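You operate a simulated robot arm through the tools that you are given. There is no shell and no other tool.

You run a simulated robot arm. Do the job below in one go: nothing can be reset, and whatever is moved stays where it is left.

Task
Gauge the chain at the red mark and record the verdict.
Fine: over 1.5 mm is WORN; set the dial; red block down in the pocket for worn, else green; cursor back to its stop.

The check looks at the end state, three seconds after you hand in, the way a careful person would. Anything else that was tipped, shoved, dropped, spilled or broken makes it a failure.

Robot
A 7-joint arm with a two-finger gripper, fixed in place. Base frame: the origin is on the floor under the middle of its stand, x ahead of it, y to its left, z up; the work surface is at about z = 0.8. Readings come in m, rad, newtons and seconds.
With the tool pointing down near the work surface it reaches from about 0.3 to 0.74 m from the base axis. Its first joint turns from -2.897 to 2.897 rad. Payload 2.94 kg.
The TCP is the grasp point between the finger pads, 0.03 m short of the fingertips. In the tool frame z runs along the fingers and y along their closing line. The gripper opens to 0.138 m; its body begins 0.109 m behind the TCP.
Orientation is that of the tool frame in the base frame, as [roll, pitch, yaw] about the fixed x, y, z axes, in that order (R = Rz(yaw) Ry(pitch) Rx(roll)). With the fingers straight down and closing along the base's y, the tool's x points along the base's -x, its y along +y and its z along -z.

Tools
- The arm moves only by the tool drive_tool. Its argument "commands" is a list of rows, each a list of 3 entries, a list of its own where there are three numbers: the shift along the base's x, y, z in units of 400 mm (1.0 is 400 mm), then the turn, a rotation vector about the base's x, y, z in units of 45 degrees (1.0 is 45 degrees), then the finger opening in m, from 0 to 0.138. In form: [[[dx, dy, dz], [rx, ry, rz], fingers], ...]. A call has 1 to 20 rows; each row is the pose to reach, as a shift and turn from the pose commanded when the call began. A call with a number of a shift or a turn outside -1 to 1 is refused whole. Each row takes 0.2 s and may step no farther than 0.05 m and 0.15 rad from the row before; otherwise, or with a gripper value out of range, the whole call is refused. A pose out of reach is approached as far as the arm can. The call stops where the force on the tool passes 40 N (or 10 N more than at its start, if that is more) or the arm is blocked; 0.2 s more then pass. The fingers move at their own pace (about 0.072 m/s each) and stop on an object; they squeeze with about 40 N. The grip force told is the motor's: it shows also when the fingers shut on nothing. Time passes only in rows, and 0.2 s behind the last, so rows that repeat a pose let the fingers close. It gives the time, the measured TCP pose, the force on the tool (base axes), the opening and the grip force at its end, in the units of the frame above (readings bear some noise), with the torque about the TCP (base axes, N m) and any sound that the robot's microphone picked up, and new pictures: "pictures" is both (left out), scene, wrist or none.
- Cameras (640 x 400 px; columns grow to the right, rows downward): "scene" is fixed at [0.2208, -0.6485, 1.4307]; the picture's right is [0.77, -0.63, 0.00], its down [-0.35, -0.43, -0.83] and it looks along [0.53, 0.64, -0.56] (base axes); focal length 233 px, centre (320, 200). "wrist" rides on the gripper at [0.071, 0.019, -0.146] in the tool frame; the picture's right is [-0.26, 0.96, 0.00], its down [-0.85, -0.23, -0.48] and it looks along [-0.46, -0.12, 0.88] (tool axes); focal length 280 px, centre (320, 200). There is no depth. A picture from a camera that has moved, and an enlarged one, comes with that camera's place and axes in the base frame and with its lens.
- raise_lower(by): slides the trunk up (or, below 0, down) by that many m; the arm rides with it, the base frame stays. It gives what a move gives, with no picture.
- zoom(camera, box): a new picture of the part [left, top, right, bottom] of that camera's present view, enlarged. It takes no simulated time.
- job_done(): hands the job in; it is judged then, once.

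Nothing tells you positions but the pictures and the camera data. Unless the task says otherwise, let go and move clear before handing in.

The tools are called as a command line: name --argument value ..., lists and objects as JSON in quotes. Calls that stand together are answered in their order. drive_tool: Moves the arm, as the interface text tells. Its arguments: {"type":"object","properties":{"commands":{"type":"array"},"pictures":{"type":"string","enum":["both","scene","wrist","none"]}},"required":["commands"]} The other tools are called the same way: raise_lower (by) moves the trunk up or down; zoom (camera, box) takes an enlarged picture of a part of a camera's view; job_done () hands the job in.

At the start:

```text
t: 0.0
eef_pos: [0.3637, -0.2345, 1.3255]
tool_rot: [-3.141, -0.001, -3.141]
contact_force: [-0.6, -0.4, 0.2]
torque: [0.02, 0.04, -0.02]
gripper_width: 0.1379
grip_force: 0.0
trunk travel left (down, up): [-0.425, 0.029]
```

scene: 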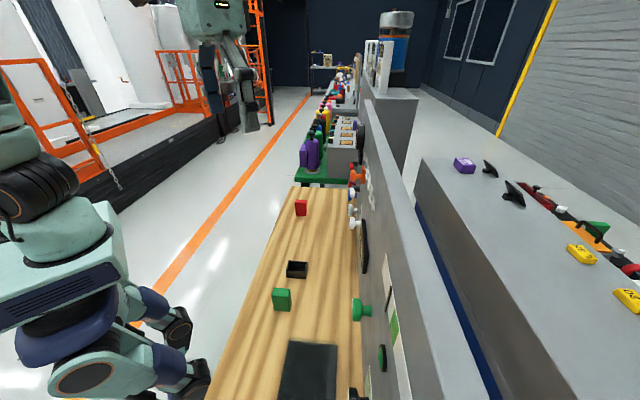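
wrist: 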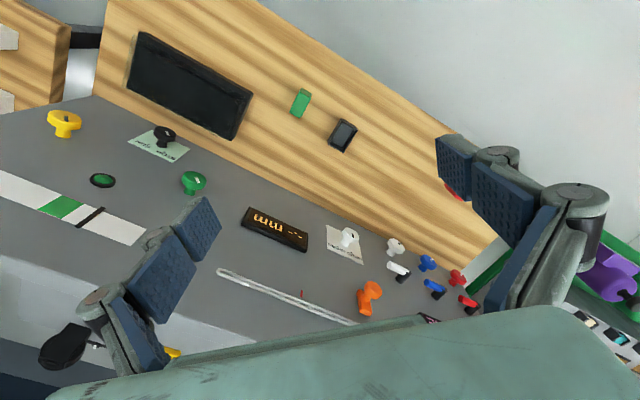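

I see a wooden bench with a red block, a green block and a black pocket, plus a vertical panel with knobs, a display and a chain/scale. I'll zoom in on both views to identify the parts before moving.

zoom --camera "wrist" --box '[200, 180, 500, 360]'

zoom --camera "wrist" --box '[0, 80, 260, 260]'

zoom --camera "scene" --box '[260, 150, 420, 250]'

zoom --camera "scene" --box '[250, 240, 450, 400]'

```text
2.13 times, centred on (350, 270) of wrist
camera zoom: at [0.2909, -0.2163, 1.4718], right [0.26, 0.96, 0.0], down [0.85, -0.23, 0.48], along [0.46, -0.12, -0.88], focal length 598 px, centre (256, 51)
```

zoom: 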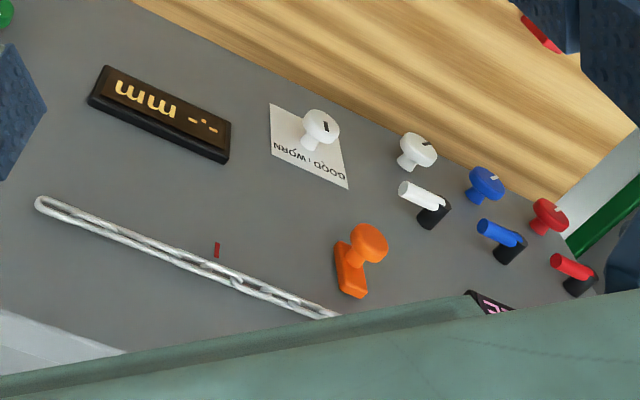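

```text
2.22 times, centred on (130, 170) of wrist
camera zoom: at [0.2909, -0.2163, 1.4718], right [0.26, 0.96, 0.0], down [0.85, -0.23, 0.48], along [0.46, -0.12, -0.88], focal length 623 px, centre (742, 267)
```

zoom: 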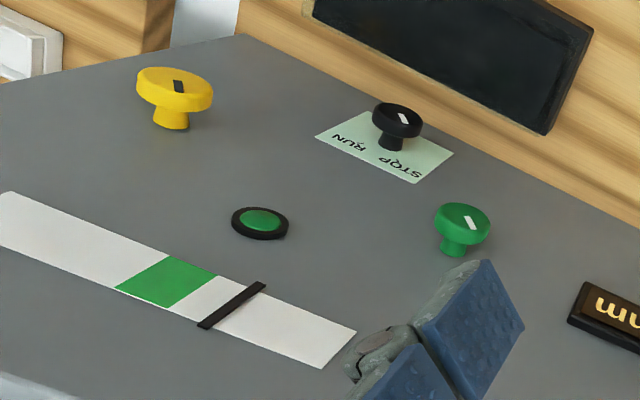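

```text
4.00 times, centred on (340, 200) of scene
camera zoom: at [0.2208, -0.6485, 1.4307], right [0.77, -0.63, 0.0], down [-0.35, -0.43, -0.83], along [0.53, 0.64, -0.56], focal length 933 px, centre (240, 200)
```

zoom: 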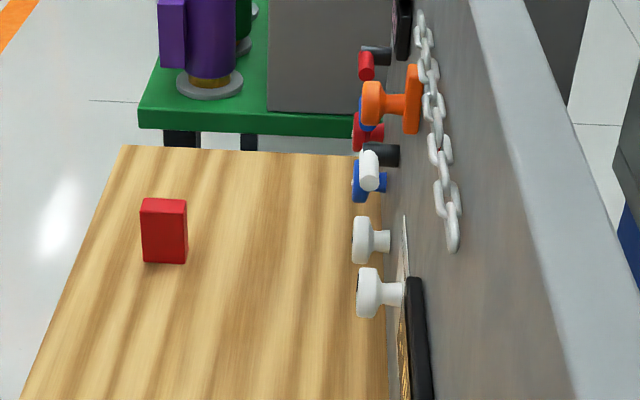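

```text
2.50 times, centred on (350, 320) of scene
camera zoom: at [0.2208, -0.6485, 1.4307], right [0.77, -0.63, 0.0], down [-0.35, -0.43, -0.83], along [0.53, 0.64, -0.56], focal length 583 px, centre (245, -100)
```

zoom: 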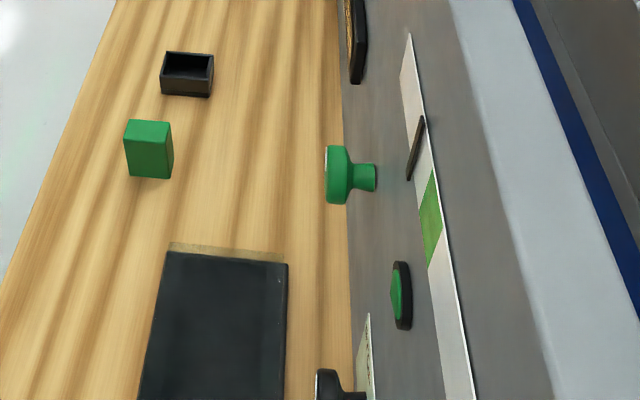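

The panel is a vertical wall about 0.70 m from the base axis, running at 45°, and its pieces include an orange cursor on a chain rail, a display, and a GOOD|WORN dial. I'll first yaw the tool toward the panel and get a closer look.

drive_tool --commands '[[[0.04, 0.04, -0.07], [0, 0, -0.167], 0.138], [[0.08, 0.08, -0.14], [0, 0, -0.333], 0.138], [[0.12, 0.12, -0.21], [0, 0, -0.5], 0.138], [[0.16, 0.16, -0.28], [0, 0, -0.667], 0.138], [[0.2, 0.2, -0.35], [0, 0, -0.833], 0.138], [[0.25, 0.25, -0.425], [0, 0, -1.0], 0.138]]'

```text
t: 1.4
eef_pos: [0.4654, -0.1307, 1.1563]
tool_rot: [3.142, -0.001, 2.351]
contact_force: [-0.5, 0.9, -0.1]
torque: [-0.03, -0.02, 0.01]
gripper_width: 0.1377
grip_force: 0.1
trunk travel left (down, up): [-0.425, 0.029]
camera wrist: at [0.428, -0.0682, 1.3007], right [0.87, 0.49, 0.0], down [0.44, -0.76, 0.48], along [0.23, -0.41, -0.88], focal length 280 px, centre (320, 200)
```

scene: 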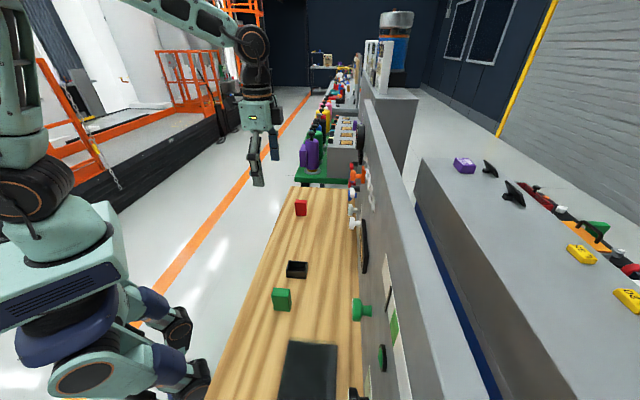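
wrist: 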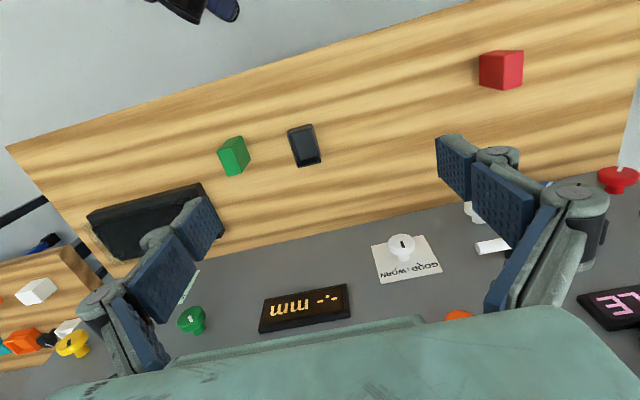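

The bench view confirms the red and green blocks, the pocket, the display and the dial. Now I tilt the tool toward the panel to see it face-on.

drive_tool --commands '[[[0, 0, 0], [-0.118, -0.118, 0], 0.138], [[0, 0, 0], [-0.236, -0.236, 0], 0.138], [[0, 0, 0], [-0.354, -0.354, 0], 0.138], [[0, 0, 0], [-0.471, -0.471, 0], 0.138], [[0, 0, 0], [-0.589, -0.589, 0], 0.138], [[0, 0, 0], [-0.707, -0.707, 0], 0.138]]'

```text
t: 2.8
eef_pos: [0.464, -0.1323, 1.1571]
tool_rot: [3.141, 0.784, 2.359]
contact_force: [-0.5, 0.1, 0.1]
torque: [-0.01, -0.01, 0.0]
gripper_width: 0.1381
grip_force: 0.0
trunk travel left (down, up): [-0.425, 0.029]
camera wrist: at [0.3672, -0.0123, 1.2094], right [0.81, 0.55, 0.19], down [0.02, -0.35, 0.94], along [0.58, -0.76, -0.3], focal length 280 px, centre (320, 200)
```

scene: 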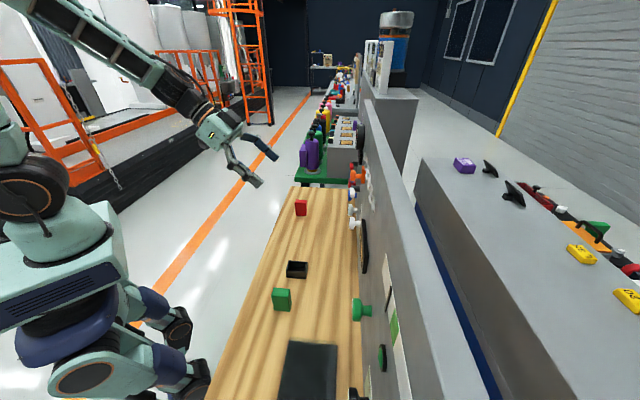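
wrist: 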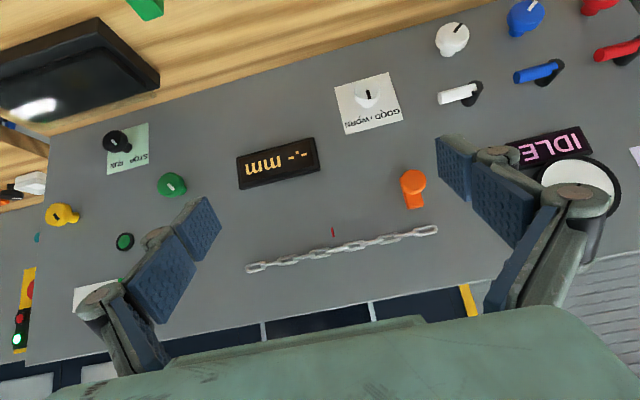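

zoom --camera "wrist" --box '[230, 140, 450, 280]'

zoom --camera "wrist" --box '[320, 60, 440, 140]'

zoom --camera "wrist" --box '[430, 0, 640, 240]'

zoom --camera "wrist" --box '[0, 110, 240, 370]'

```text
2.86 times, centred on (340, 210) of wrist
camera zoom: at [0.3672, -0.0123, 1.2094], right [0.81, 0.55, 0.19], down [0.02, -0.35, 0.94], along [0.58, -0.76, -0.3], focal length 801 px, centre (263, 171)
```

zoom: 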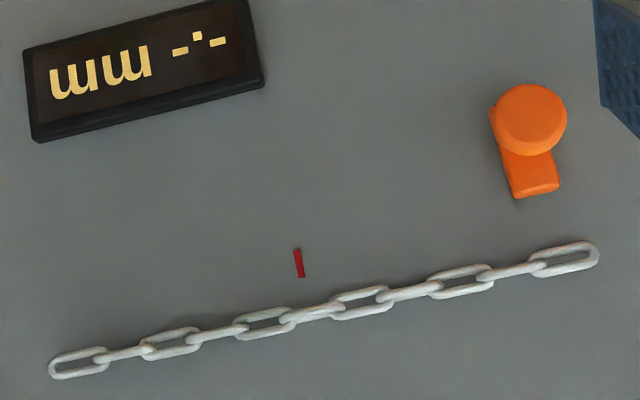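

```text
5.00 times, centred on (380, 100) of wrist
camera zoom: at [0.3672, -0.0123, 1.2094], right [0.81, 0.55, 0.19], down [0.02, -0.35, 0.94], along [0.58, -0.76, -0.3], focal length 1402 px, centre (20, 700)
```

zoom: 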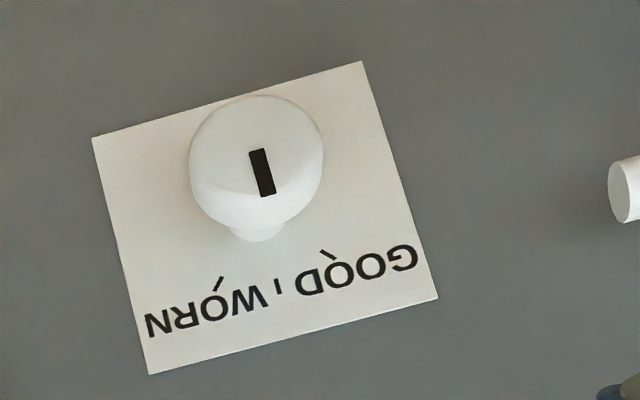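

```text
1.67 times, centred on (535, 120) of wrist
camera zoom: at [0.3672, -0.0123, 1.2094], right [0.81, 0.55, 0.19], down [0.02, -0.35, 0.94], along [0.58, -0.76, -0.3], focal length 467 px, centre (-38, 333)
```

zoom: 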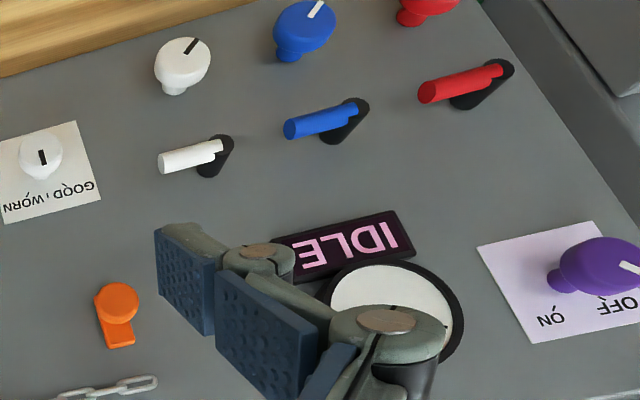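

```text
1.54 times, centred on (120, 240) of wrist
camera zoom: at [0.3672, -0.0123, 1.2094], right [0.81, 0.55, 0.19], down [0.02, -0.35, 0.94], along [0.58, -0.76, -0.3], focal length 431 px, centre (628, 138)
```

zoom: 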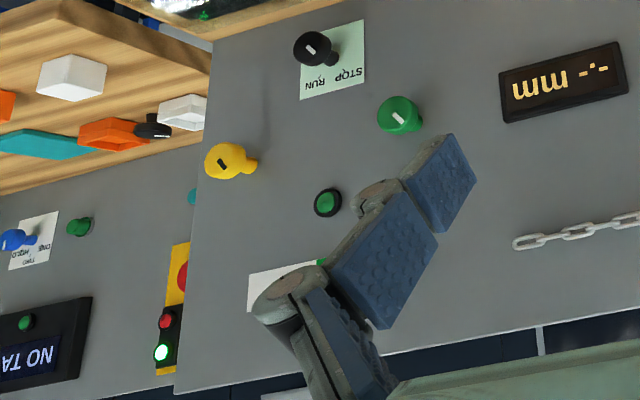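

The panel plane comes out at D≈0.687 m along the (1,-1) direction, with the orange cursor knob at about S=0.335, z=1.093 and the red mark at S≈0.207, z≈1.133. The dial currently points between GOOD and WORN. Next I move in front of the orange cursor with a flatter tool.

drive_tool --commands '[[[0.071, 0.002, -0.032], [-0.094, -0.094, 0], 0.11], [[0.142, 0.004, -0.063], [-0.189, -0.189, 0], 0.09], [[0.213, 0.005, -0.095], [-0.283, -0.283, 0], 0.09], [[0.284, 0.007, -0.126], [-0.377, -0.377, 0], 0.09], [[0.355, 0.009, -0.1575], [-0.4714, -0.4714, 0], 0.09], [[0.355, 0.009, -0.1575], [-0.4714, -0.4714, 0], 0.09]]'

```text
t: 4.2
eef_pos: [0.6051, -0.13, 1.091]
tool_rot: [3.138, 1.312, 2.355]
contact_force: [0.4, 0.0, 0.2]
torque: [-0.06, -0.01, -0.02]
gripper_width: 0.0902
grip_force: 0.1
trunk travel left (down, up): [-0.425, 0.029]
camera wrist: at [0.5057, -0.0055, 1.0608], right [0.73, 0.63, 0.25], down [-0.33, 0.01, 0.94], along [0.6, -0.77, 0.22], focal length 280 px, centre (320, 200)
```

scene: 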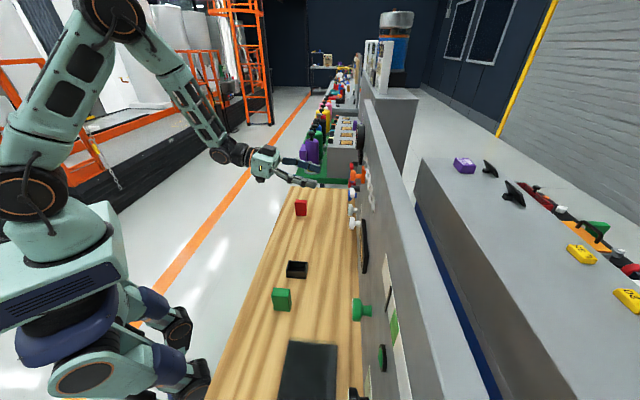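
wrist: 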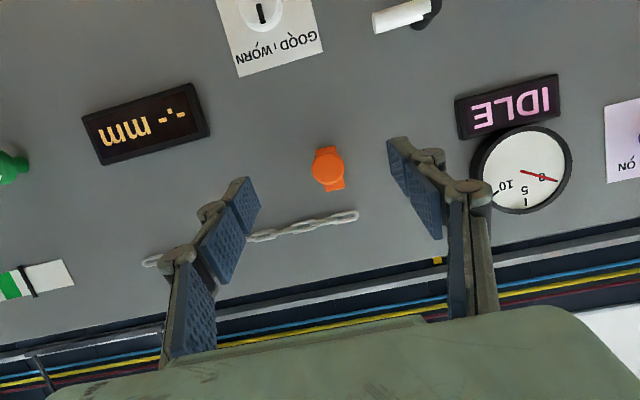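

zoom --camera "wrist" --box '[240, 110, 440, 260]'

zoom --camera "scene" --box '[240, 130, 400, 250]'

```text
2.67 times, centred on (340, 185) of wrist
camera zoom: at [0.5057, -0.0055, 1.0608], right [0.73, 0.63, 0.25], down [-0.33, 0.01, 0.94], along [0.6, -0.77, 0.22], focal length 748 px, centre (267, 240)
```

zoom: 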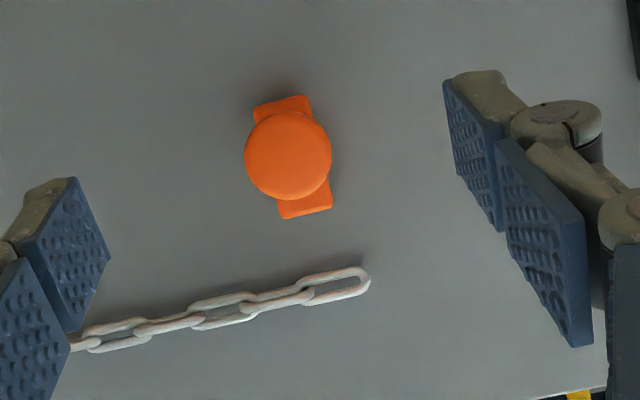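

```text
3.33 times, centred on (320, 190) of scene
camera zoom: at [0.2208, -0.6485, 1.4307], right [0.77, -0.63, 0.0], down [-0.35, -0.43, -0.83], along [0.53, 0.64, -0.56], focal length 777 px, centre (320, 233)
```

zoom: 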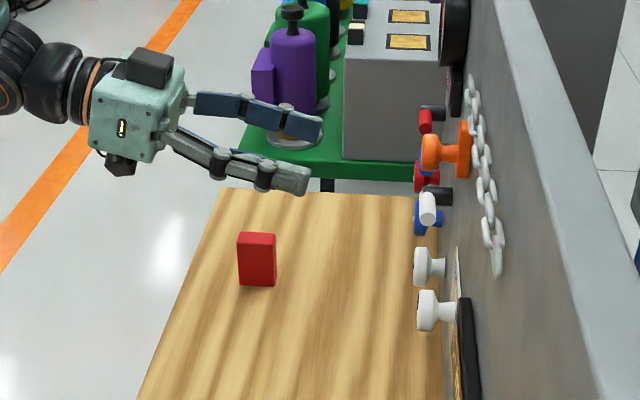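

The cursor knob is centred between the open fingers. I'll advance along the panel normal so that the pads straddle the knob.

drive_tool --commands '[[[0.06, -0.06, 0.003], [0, 0, 0], 0.09], [[0.12, -0.12, 0.005], [0, 0, 0], 0.09], [[0.17, -0.17, 0.0075], [0, 0, 0], 0.09], [[0.203, -0.203, 0.0075], [0, 0, 0], 0.09]]'

zoom --camera "scene" --box '[280, 130, 420, 230]'

```text
t: 5.2
eef_pos: [0.6852, -0.2133, 1.097]
tool_rot: [3.14, 1.307, 2.354]
contact_force: [0.2, 0.1, -0.5]
torque: [0.01, 0.0, -0.03]
gripper_width: 0.0899
grip_force: 0.2
trunk travel left (down, up): [-0.425, 0.029]
camera wrist: at [0.5863, -0.0885, 1.0657], right [0.73, 0.63, 0.25], down [-0.33, 0.01, 0.94], along [0.6, -0.77, 0.21], focal length 280 px, centre (320, 200)
```

scene: 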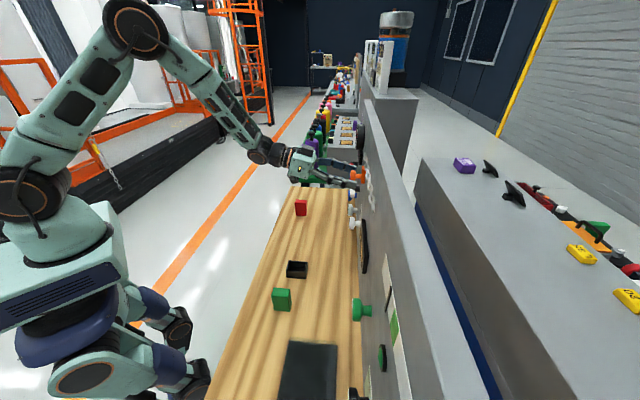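
wrist: 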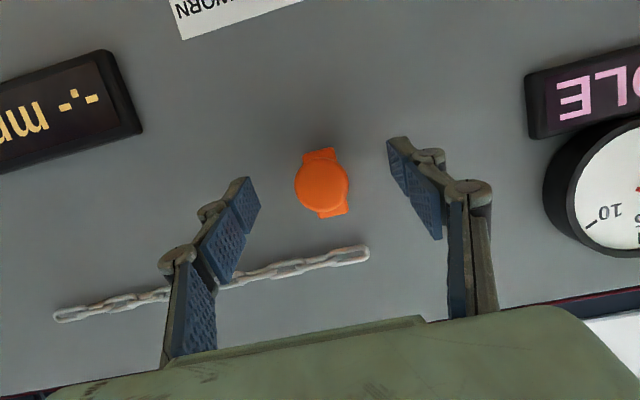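

```text
4.00 times, centred on (350, 180) of scene
camera zoom: at [0.2208, -0.6485, 1.4307], right [0.77, -0.63, 0.0], down [-0.35, -0.43, -0.83], along [0.53, 0.64, -0.56], focal length 933 px, centre (200, 280)
```

zoom: 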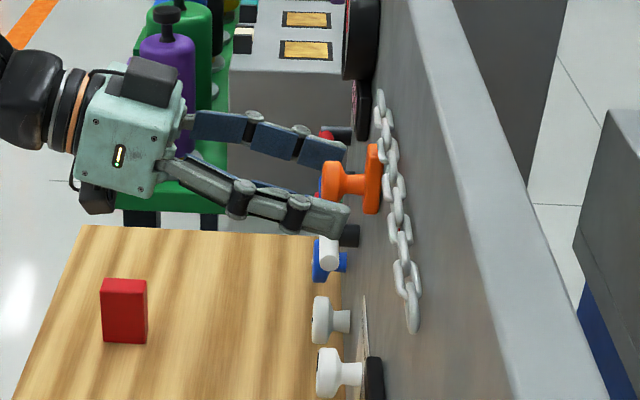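

The fingertips have just reached the knob's head. I'll advance 8 mm more and close on the knob.

drive_tool --commands '[[[0.014, -0.014, 0.003], [0, 0, 0], 0.09], [[0.014, -0.014, 0.003], [0, 0, 0], 0.06], [[0.014, -0.014, 0.003], [0, 0, 0], 0.045], [[0.014, -0.014, 0.003], [0, 0, 0], 0.03], [[0.014, -0.014, 0.003], [0, 0, 0], 0.02], [[0.014, -0.014, 0.003], [0, 0, 0], 0.02]]'

zoom --camera "scene" --box '[280, 130, 420, 230]'

zoom --camera "wrist" --box '[220, 110, 420, 260]'

```text
t: 6.6
eef_pos: [0.6922, -0.2182, 1.0983]
tool_rot: [3.141, 1.308, 2.355]
contact_force: [-0.9, -1.6, -0.6]
torque: [-0.03, -0.01, -0.05]
gripper_width: 0.0319
grip_force: 45.3
trunk travel left (down, up): [-0.425, 0.029]
camera wrist: at [0.5918, -0.0933, 1.0671], right [0.73, 0.63, 0.25], down [-0.33, 0.01, 0.94], along [0.6, -0.77, 0.22], focal length 280 px, centre (320, 200)
```

scene: 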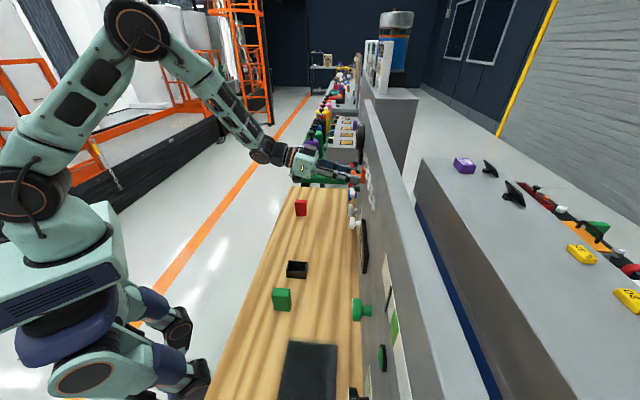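
wrist: 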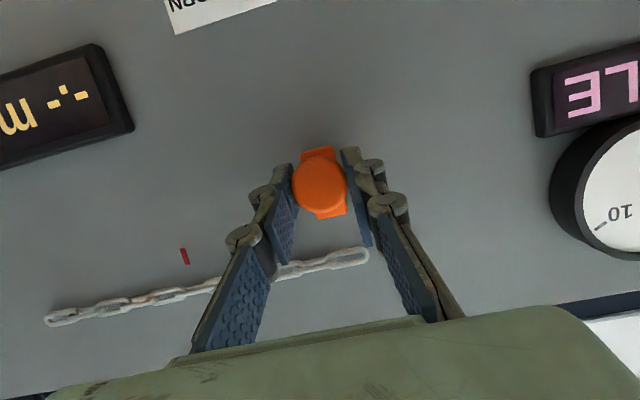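

```text
4.00 times, centred on (350, 180) of scene
camera zoom: at [0.2208, -0.6485, 1.4307], right [0.77, -0.63, 0.0], down [-0.35, -0.43, -0.83], along [0.53, 0.64, -0.56], focal length 933 px, centre (200, 280)
```

zoom: 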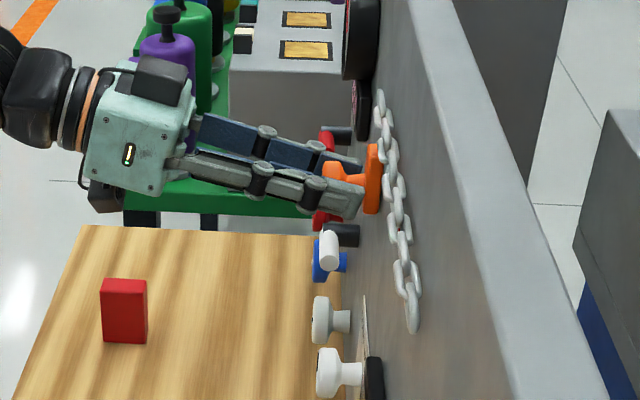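

```text
2.67 times, centred on (320, 185) of wrist
camera zoom: at [0.5918, -0.0933, 1.0671], right [0.73, 0.63, 0.25], down [-0.33, 0.01, 0.94], along [0.6, -0.77, 0.22], focal length 748 px, centre (320, 240)
```

zoom: 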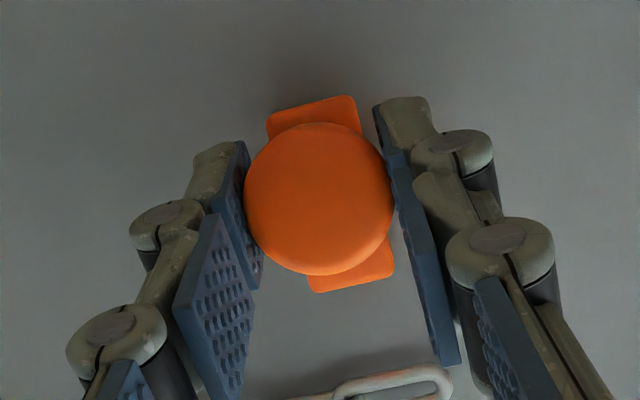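

The knob is gripped (width 0.032 m). I'll slide it gently toward the red mark, to the right when facing the panel, and watch the forces and the display.

drive_tool --commands '[[[-0.018, -0.018, 0.0], [0, 0, 0], 0.02], [[-0.036, -0.036, 0.0], [0, 0, 0], 0.02], [[-0.054, -0.054, 0.0], [0, 0, 0], 0.02], [[-0.071, -0.071, 0.0], [0, 0, 0], 0.02]]'

```text
t: 7.6
eef_pos: [0.6646, -0.2463, 1.0972]
tool_rot: [-3.139, 1.309, 2.359]
contact_force: [1.4, -0.3, -1.9]
torque: [0.37, 0.39, 0.24]
gripper_width: 0.0322
grip_force: 45.2
trunk travel left (down, up): [-0.425, 0.029]
camera wrist: at [0.5641, -0.1209, 1.0674], right [0.73, 0.63, 0.25], down [-0.33, 0.01, 0.94], along [0.6, -0.77, 0.21], focal length 280 px, centre (320, 200)
```

scene: 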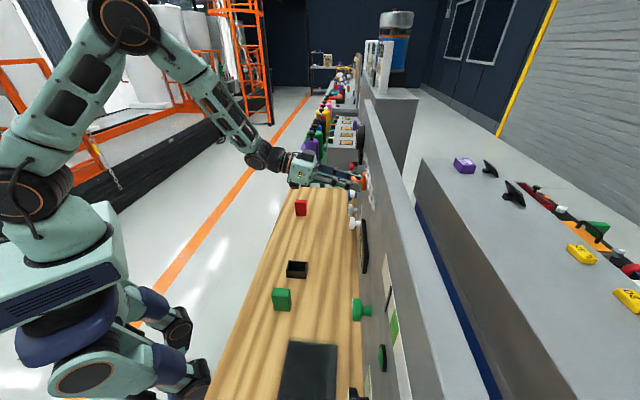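
wrist: 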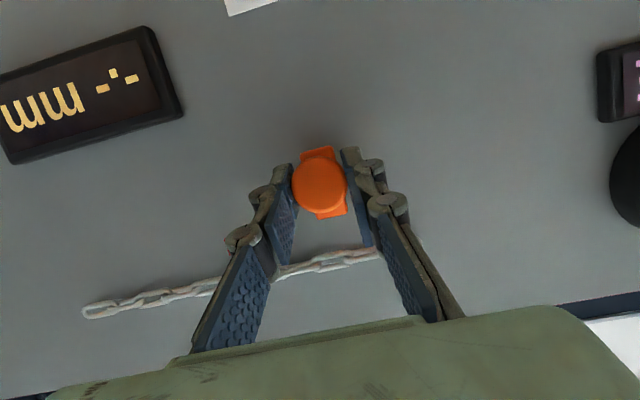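

The cursor slides freely. Continuing toward the red mark.

drive_tool --commands '[[[-0.022, -0.022, 0.0], [0, 0, 0], 0.02], [[-0.044, -0.044, 0.0], [0, 0, 0], 0.02], [[-0.066, -0.066, 0.0], [0, 0, 0], 0.02], [[-0.088, -0.088, 0.0], [0, 0, 0], 0.02], [[-0.11, -0.11, 0.0], [0, 0, 0], 0.02], [[-0.132, -0.132, 0.0], [0, 0, 0], 0.02], [[-0.132, -0.132, 0.0], [0, 0, 0], 0.02]]'

zoom --camera "wrist" --box '[0, 0, 320, 200]'

zoom --camera "wrist" --box '[240, 130, 400, 280]'

```text
t: 9.2
eef_pos: [0.6099, -0.2996, 1.0975]
tool_rot: [3.141, 1.307, 2.356]
contact_force: [-2.3, 3.5, -3.3]
torque: [-0.26, -0.23, 0.0]
gripper_width: 0.0318
grip_force: 44.8
trunk travel left (down, up): [-0.425, 0.029]
camera wrist: at [0.5097, -0.1753, 1.0672], right [0.73, 0.63, 0.25], down [-0.33, 0.01, 0.94], along [0.6, -0.77, 0.22], focal length 280 px, centre (320, 200)
```

scene: 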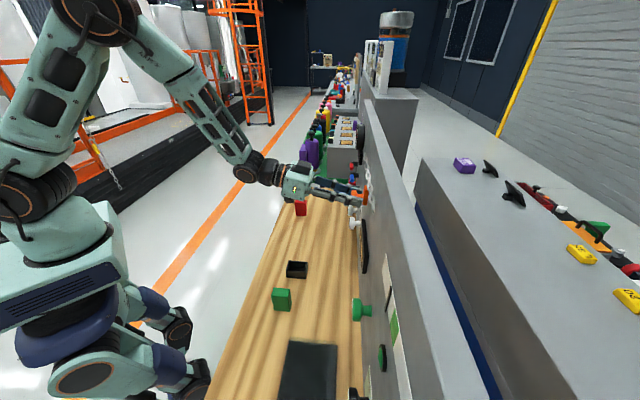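
wrist: 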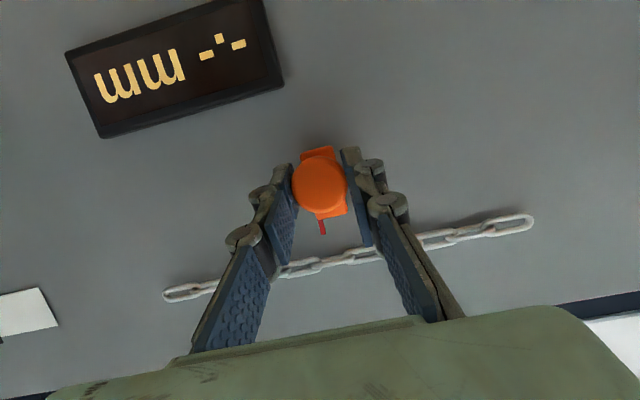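

```text
2.00 times, centred on (160, 100) of wrist
camera zoom: at [0.5097, -0.1753, 1.0672], right [0.73, 0.63, 0.25], down [-0.33, 0.01, 0.94], along [0.6, -0.77, 0.22], focal length 561 px, centre (640, 400)
```

zoom: 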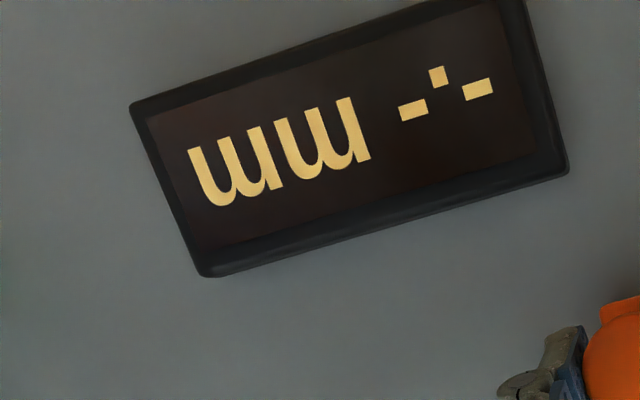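

```text
2.67 times, centred on (320, 205) of wrist
camera zoom: at [0.5097, -0.1753, 1.0672], right [0.73, 0.63, 0.25], down [-0.33, 0.01, 0.94], along [0.6, -0.77, 0.22], focal length 748 px, centre (320, 187)
```

zoom: 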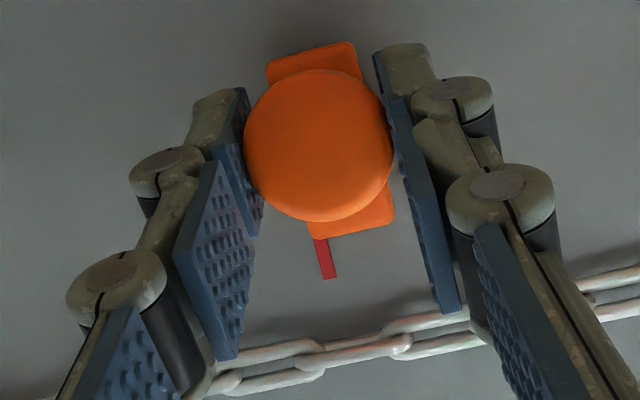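

The cursor is about 1 cm short of the red mark and the display is still blank. I'll nudge it the rest of the way.

drive_tool --commands '[[[-0.009, -0.009, 0.0], [0, 0, 0], 0.02], [[-0.018, -0.018, 0.0], [0, 0, 0], 0.02], [[-0.018, -0.018, 0.0], [0, 0, 0], 0.02], [[-0.018, -0.018, 0.0], [0, 0, 0], 0.02]]' --pictures "wrist"

zoom --camera "wrist" --box '[40, 0, 360, 200]'

zoom --camera "wrist" --box '[240, 130, 400, 280]'

```text
t: 10.2
eef_pos: [0.6034, -0.3078, 1.0978]
tool_rot: [3.141, 1.31, 2.356]
contact_force: [-2.3, 1.6, -0.2]
torque: [-0.08, 0.0, -0.01]
gripper_width: 0.0318
grip_force: 44.4
trunk travel left (down, up): [-0.425, 0.029]
camera wrist: at [0.5026, -0.1826, 1.0669], right [0.73, 0.63, 0.25], down [-0.33, 0.01, 0.94], along [0.6, -0.77, 0.22], focal length 280 px, centre (320, 200)
```

wrist: 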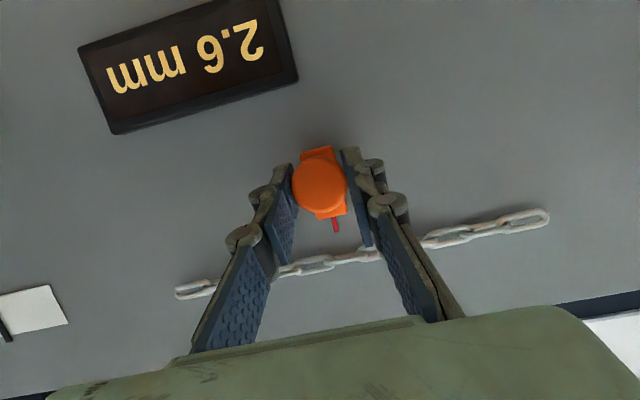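

```text
2.00 times, centred on (200, 100) of wrist
camera zoom: at [0.5026, -0.1826, 1.0669], right [0.73, 0.63, 0.25], down [-0.33, 0.01, 0.94], along [0.6, -0.77, 0.22], focal length 561 px, centre (560, 400)
```

zoom: 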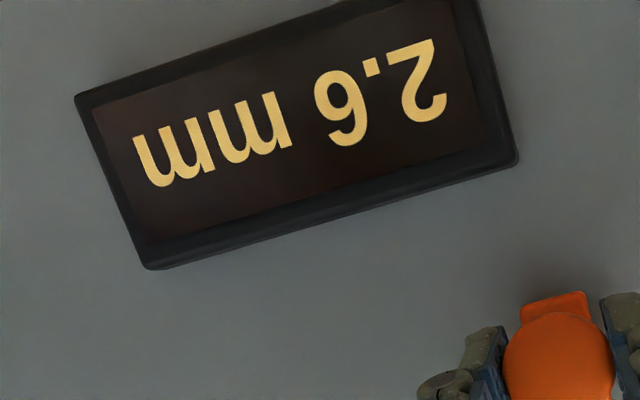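

```text
2.67 times, centred on (320, 205) of wrist
camera zoom: at [0.5026, -0.1826, 1.0669], right [0.73, 0.63, 0.25], down [-0.33, 0.01, 0.94], along [0.6, -0.77, 0.22], focal length 748 px, centre (320, 187)
```

zoom: 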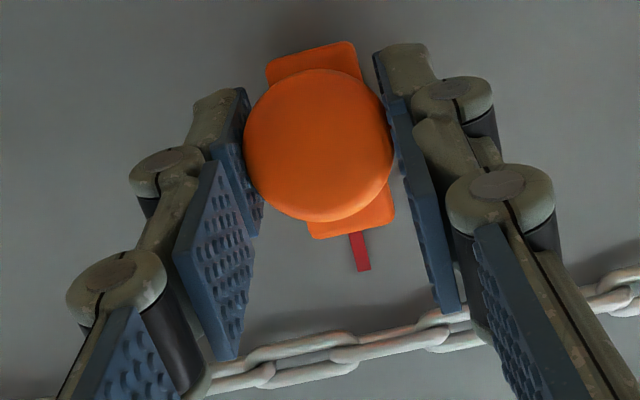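

The display now reads about 2.6 mm with the cursor on the mark. I'll hold a moment to make sure it is steady, then read it again close up.

drive_tool --commands '[[[0, 0, 0], [0, 0, 0], 0.02], [[0, 0, 0], [0, 0, 0], 0.02], [[0, 0, 0], [0, 0, 0], 0.02], [[0, 0, 0], [0, 0, 0], 0.02], [[0, 0, 0], [0, 0, 0], 0.02]]' --pictures "scene"

zoom --camera "wrist" --box '[170, 0, 290, 90]'

```text
t: 11.4
eef_pos: [0.6029, -0.3077, 1.0989]
tool_rot: [3.139, 1.311, 2.355]
contact_force: [-0.5, 0.5, 3.2]
torque: [-0.05, -0.05, -0.03]
gripper_width: 0.0316
grip_force: 44.6
trunk travel left (down, up): [-0.425, 0.029]
```

scene: 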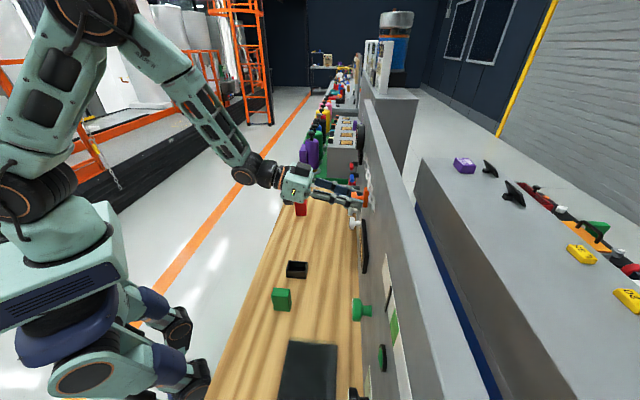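

```text
4.44 times, centred on (230, 45) of wrist
camera zoom: at [0.5028, -0.1824, 1.0669], right [0.73, 0.63, 0.25], down [-0.33, 0.01, 0.94], along [0.6, -0.77, 0.22], focal length 1246 px, centre (720, 889)
```

zoom: 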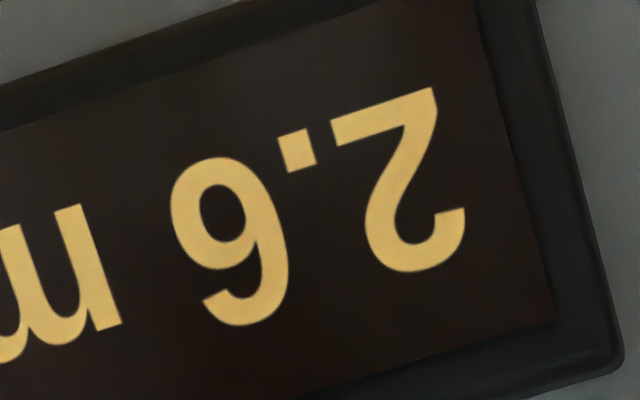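

It reads 2.6 mm, which is over 1.5 mm, so the chain is WORN. I'll slide the cursor back to its stop on the left.

drive_tool --commands '[[[0.022, 0.022, 0.0], [0, 0, 0], 0.02], [[0.044, 0.044, 0.0], [0, 0, 0], 0.02], [[0.066, 0.066, 0.0], [0, 0, 0], 0.02], [[0.088, 0.088, 0.0], [0, 0, 0], 0.02], [[0.11, 0.11, 0.0], [0, 0, 0], 0.02], [[0.132, 0.132, 0.0], [0, 0, 0], 0.02], [[0.154, 0.154, 0.0], [0, 0, 0], 0.02], [[0.176, 0.176, 0.0], [0, 0, 0], 0.02], [[0.198, 0.198, 0.0], [0, 0, 0], 0.02], [[0.21, 0.21, 0.0], [0, 0, 0], 0.02], [[0.221, 0.221, 0.0], [0, 0, 0], 0.02], [[0.221, 0.221, 0.0], [0, 0, 0], 0.02]]'

```text
t: 14.0
eef_pos: [0.6921, -0.2191, 1.0976]
tool_rot: [3.141, 1.308, 2.355]
contact_force: [0.4, -4.6, 4.4]
torque: [-0.4, -0.22, -0.07]
gripper_width: 0.0322
grip_force: 44.7
trunk travel left (down, up): [-0.425, 0.029]
camera wrist: at [0.592, -0.0931, 1.0671], right [0.73, 0.63, 0.25], down [-0.33, 0.01, 0.94], along [0.6, -0.77, 0.22], focal length 280 px, centre (320, 200)
```

scene: 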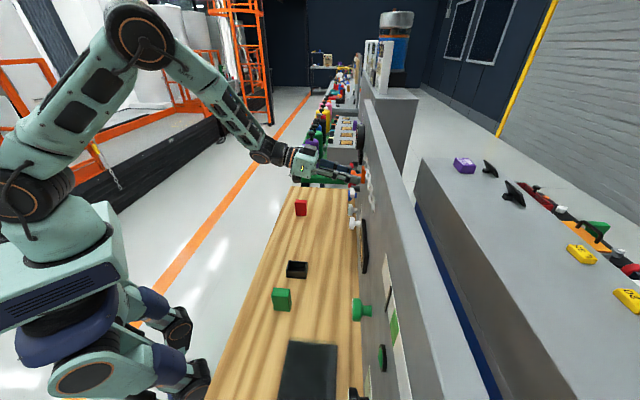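
wrist: 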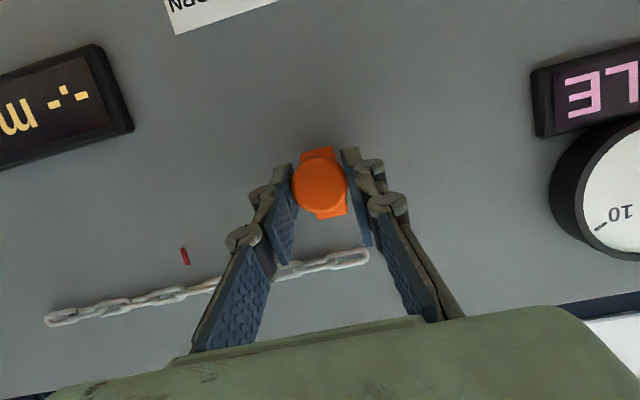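

The cursor is back where it began. I'll press gently a few millimetres further to confirm it sits against the stop.

drive_tool --commands '[[[0.003, 0.003, 0.0], [0, 0, 0], 0.02], [[0.006, 0.006, 0.0], [0, 0, 0], 0.02], [[0.006, 0.006, 0.0], [0, 0, 0], 0.02]]' --pictures "wrist"

```text
t: 14.8
eef_pos: [0.6921, -0.2185, 1.0987]
tool_rot: [3.137, 1.31, 2.346]
contact_force: [-7.2, -14.1, 3.4]
torque: [-0.11, 0.03, -0.33]
gripper_width: 0.0319
grip_force: 45.6
trunk travel left (down, up): [-0.425, 0.029]
camera wrist: at [0.593, -0.0924, 1.0668], right [0.73, 0.63, 0.25], down [-0.33, 0.01, 0.94], along [0.59, -0.78, 0.22], focal length 280 px, centre (320, 200)
```

wrist: 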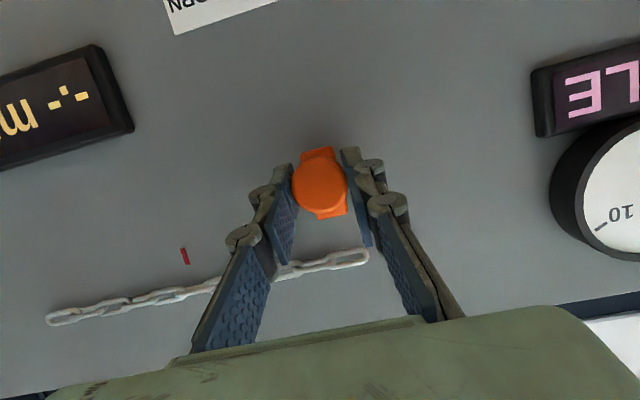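

It resists with ~15 N, so the cursor is against its stop. I'll release and back straight away from the panel.

drive_tool --commands '[[[0, 0, 0], [0, 0, 0], 0.05], [[0, 0, 0], [0, 0, 0], 0.08], [[0, 0, 0], [0, 0, 0], 0.08], [[-0.05, 0.05, 0.0], [0, 0, 0], 0.08], [[-0.1, 0.1, 0.0], [0, 0, 0], 0.08], [[-0.16, 0.16, 0.0], [0, 0, 0], 0.08], [[-0.22, 0.22, 0.0], [0, 0, 0], 0.08], [[-0.22, 0.22, 0.0], [0, 0, 0], 0.08]]'

zoom --camera "wrist" --box '[200, 0, 440, 240]'

```text
t: 16.6
eef_pos: [0.6087, -0.1265, 1.0958]
tool_rot: [3.14, 1.308, 2.354]
contact_force: [-0.2, 0.0, -0.2]
torque: [0.02, 0.0, -0.04]
gripper_width: 0.0799
grip_force: 0.0
trunk travel left (down, up): [-0.425, 0.029]
camera wrist: at [0.5076, -0.002, 1.0665], right [0.73, 0.63, 0.25], down [-0.33, 0.01, 0.94], along [0.6, -0.77, 0.22], focal length 280 px, centre (320, 200)
```

scene: 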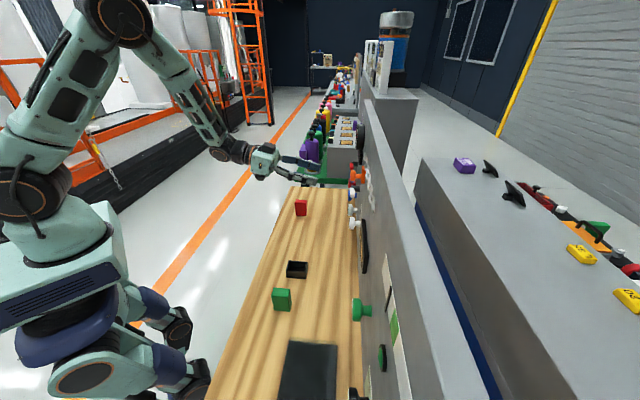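
wrist: 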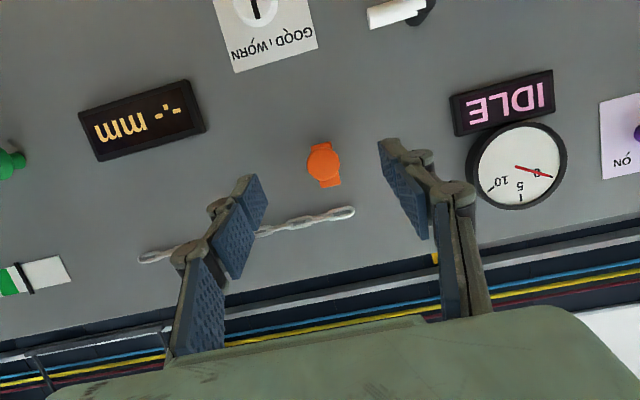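

```text
1.67 times, centred on (320, 120) of wrist
camera zoom: at [0.5076, -0.002, 1.0665], right [0.73, 0.63, 0.25], down [-0.33, 0.01, 0.94], along [0.6, -0.77, 0.22], focal length 467 px, centre (320, 333)
```

zoom: 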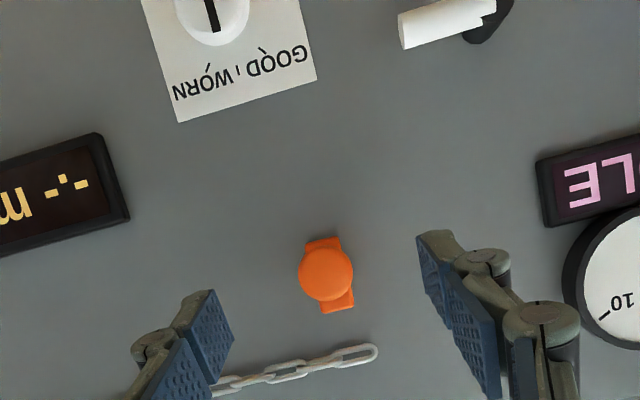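

The cursor sits back at its stop. Next I lower the hand in front of the GOOD|WORN dial at about S=0.308, z=0.934.

drive_tool --commands '[[[-0.022, -0.004, -0.095], [0, 0, 0], 0.08], [[-0.044, -0.009, -0.19], [0, 0, 0], 0.08], [[-0.066, -0.013, -0.285], [0, 0, 0], 0.08], [[-0.0885, -0.0177, -0.3825], [0, 0, 0], 0.08], [[-0.0885, -0.0177, -0.3825], [0, 0, 0], 0.08]]'

zoom --camera "wrist" --box '[200, 80, 440, 280]'

zoom --camera "scene" --box '[220, 130, 400, 260]'

```text
t: 17.8
eef_pos: [0.5699, -0.1325, 0.9423]
tool_rot: [-3.141, 1.31, 2.354]
contact_force: [0.4, -0.3, -0.4]
torque: [0.0, 0.02, -0.04]
gripper_width: 0.08
grip_force: 0.1
trunk travel left (down, up): [-0.425, 0.029]
camera wrist: at [0.4683, -0.0078, 0.9118], right [0.73, 0.63, 0.25], down [-0.33, 0.01, 0.94], along [0.6, -0.77, 0.22], focal length 280 px, centre (320, 200)
```

scene: 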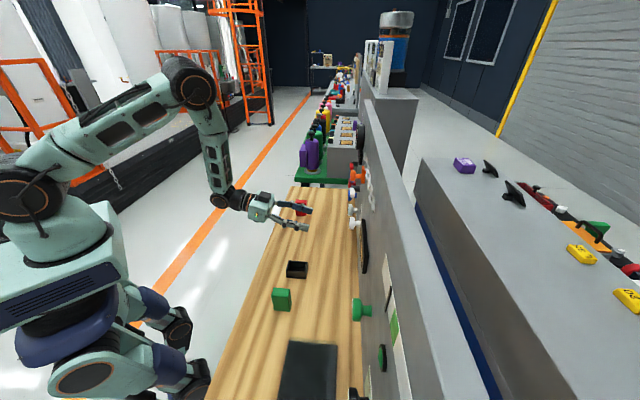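
wrist: 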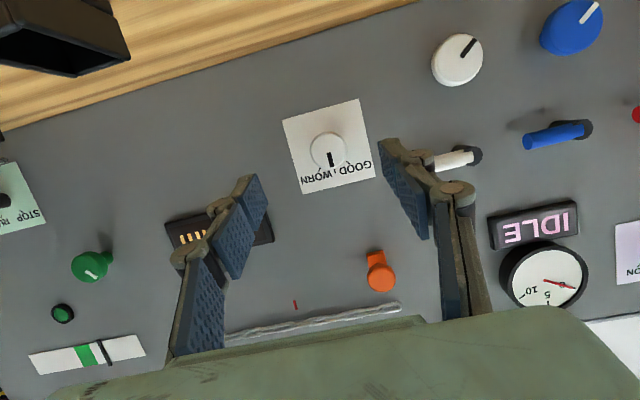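

```text
2.00 times, centred on (320, 180) of wrist
camera zoom: at [0.4683, -0.0078, 0.9118], right [0.73, 0.63, 0.25], down [-0.33, 0.01, 0.94], along [0.6, -0.77, 0.22], focal length 561 px, centre (320, 240)
```

zoom: 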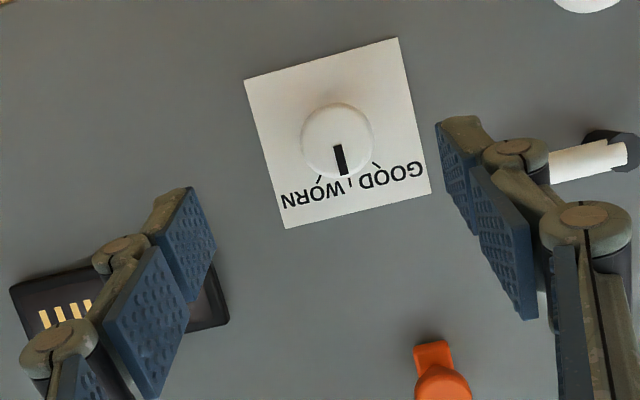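

```text
3.08 times, centred on (310, 195) of scene
camera zoom: at [0.2208, -0.6485, 1.4307], right [0.77, -0.63, 0.0], down [-0.35, -0.43, -0.83], along [0.53, 0.64, -0.56], focal length 718 px, centre (351, 215)
```

zoom: 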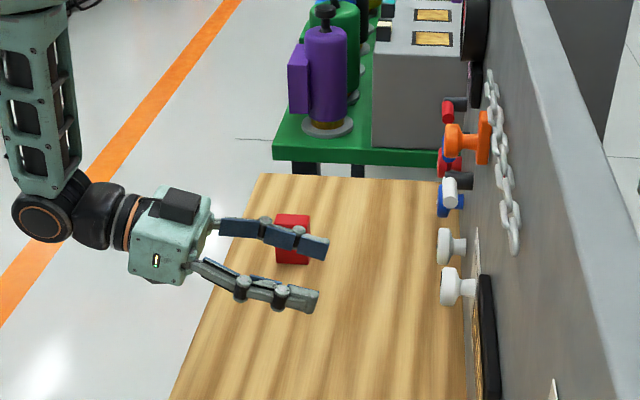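

zoom --camera "wrist" --box '[275, 90, 385, 200]'

```text
3.64 times, centred on (330, 145) of wrist
camera zoom: at [0.4683, -0.0078, 0.9118], right [0.73, 0.63, 0.25], down [-0.33, 0.01, 0.94], along [0.6, -0.77, 0.22], focal length 1020 px, centre (284, 400)
```

zoom: 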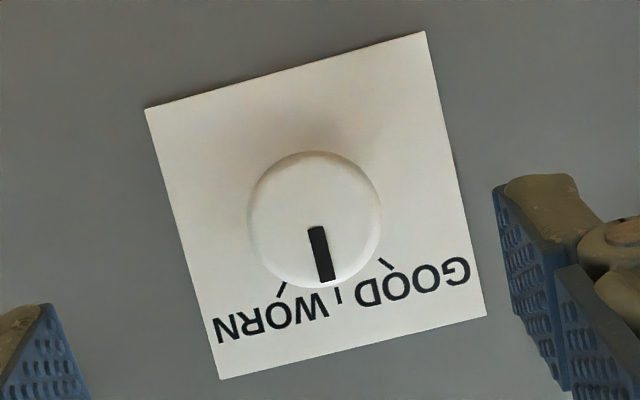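

The dial's GOOD and WORN ticks lie at about ±40° from the centre tick, and WORN is on the right, so the knob needs a 40° clockwise turn as seen facing the panel. I'll pre-rotate the grip 20° the other way and approach the knob.

drive_tool --commands '[[[0, 0, -0.005], [-0.105, 0.105, 0], 0.075], [[0, 0, -0.01], [-0.21, 0.21, 0], 0.075], [[0, 0, -0.02], [-0.3143, 0.3143, 0], 0.075], [[0.065, -0.06, -0.02], [-0.3143, 0.3143, 0], 0.075], [[0.125, -0.12, -0.02], [-0.3143, 0.3143, 0], 0.075], [[0.1875, -0.18, -0.02], [-0.3143, 0.3143, 0], 0.075], [[0.1875, -0.18, -0.02], [-0.3143, 0.3143, 0], 0.075]]'

zoom --camera "wrist" --box '[200, 80, 440, 280]'

zoom --camera "scene" --box '[240, 150, 400, 270]'

```text
t: 19.4
eef_pos: [0.6479, -0.2118, 0.9365]
tool_rot: [-2.191, 1.137, -3.022]
contact_force: [-0.5, 0.2, -0.1]
torque: [0.0, 0.0, 0.01]
gripper_width: 0.0749
grip_force: 0.1
trunk travel left (down, up): [-0.425, 0.029]
camera wrist: at [0.5394, -0.0954, 0.9007], right [0.75, 0.65, -0.09], down [-0.09, 0.24, 0.97], along [0.65, -0.72, 0.24], focal length 280 px, centre (320, 200)
```

scene: 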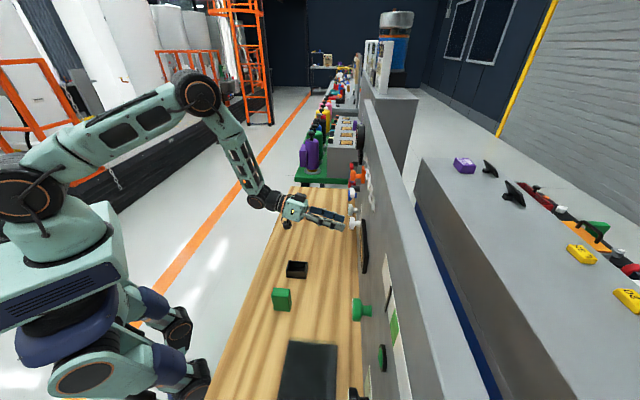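
wrist: 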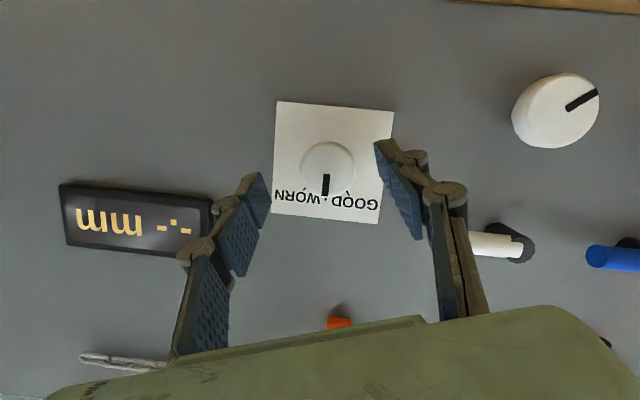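

```text
2.00 times, centred on (320, 180) of wrist
camera zoom: at [0.5394, -0.0954, 0.9007], right [0.75, 0.65, -0.09], down [-0.09, 0.24, 0.97], along [0.65, -0.72, 0.24], focal length 561 px, centre (320, 240)
```

zoom: 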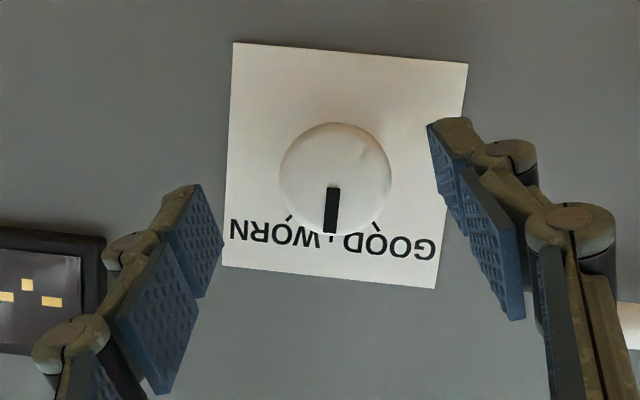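

```text
3.33 times, centred on (320, 210) of scene
camera zoom: at [0.2208, -0.6485, 1.4307], right [0.77, -0.63, 0.0], down [-0.35, -0.43, -0.83], along [0.53, 0.64, -0.56], focal length 777 px, centre (320, 167)
```

zoom: 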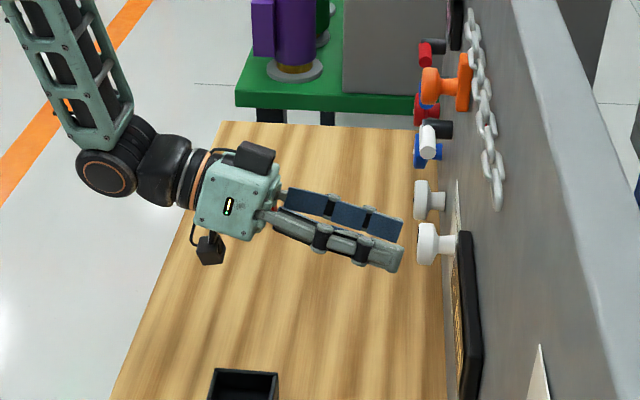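

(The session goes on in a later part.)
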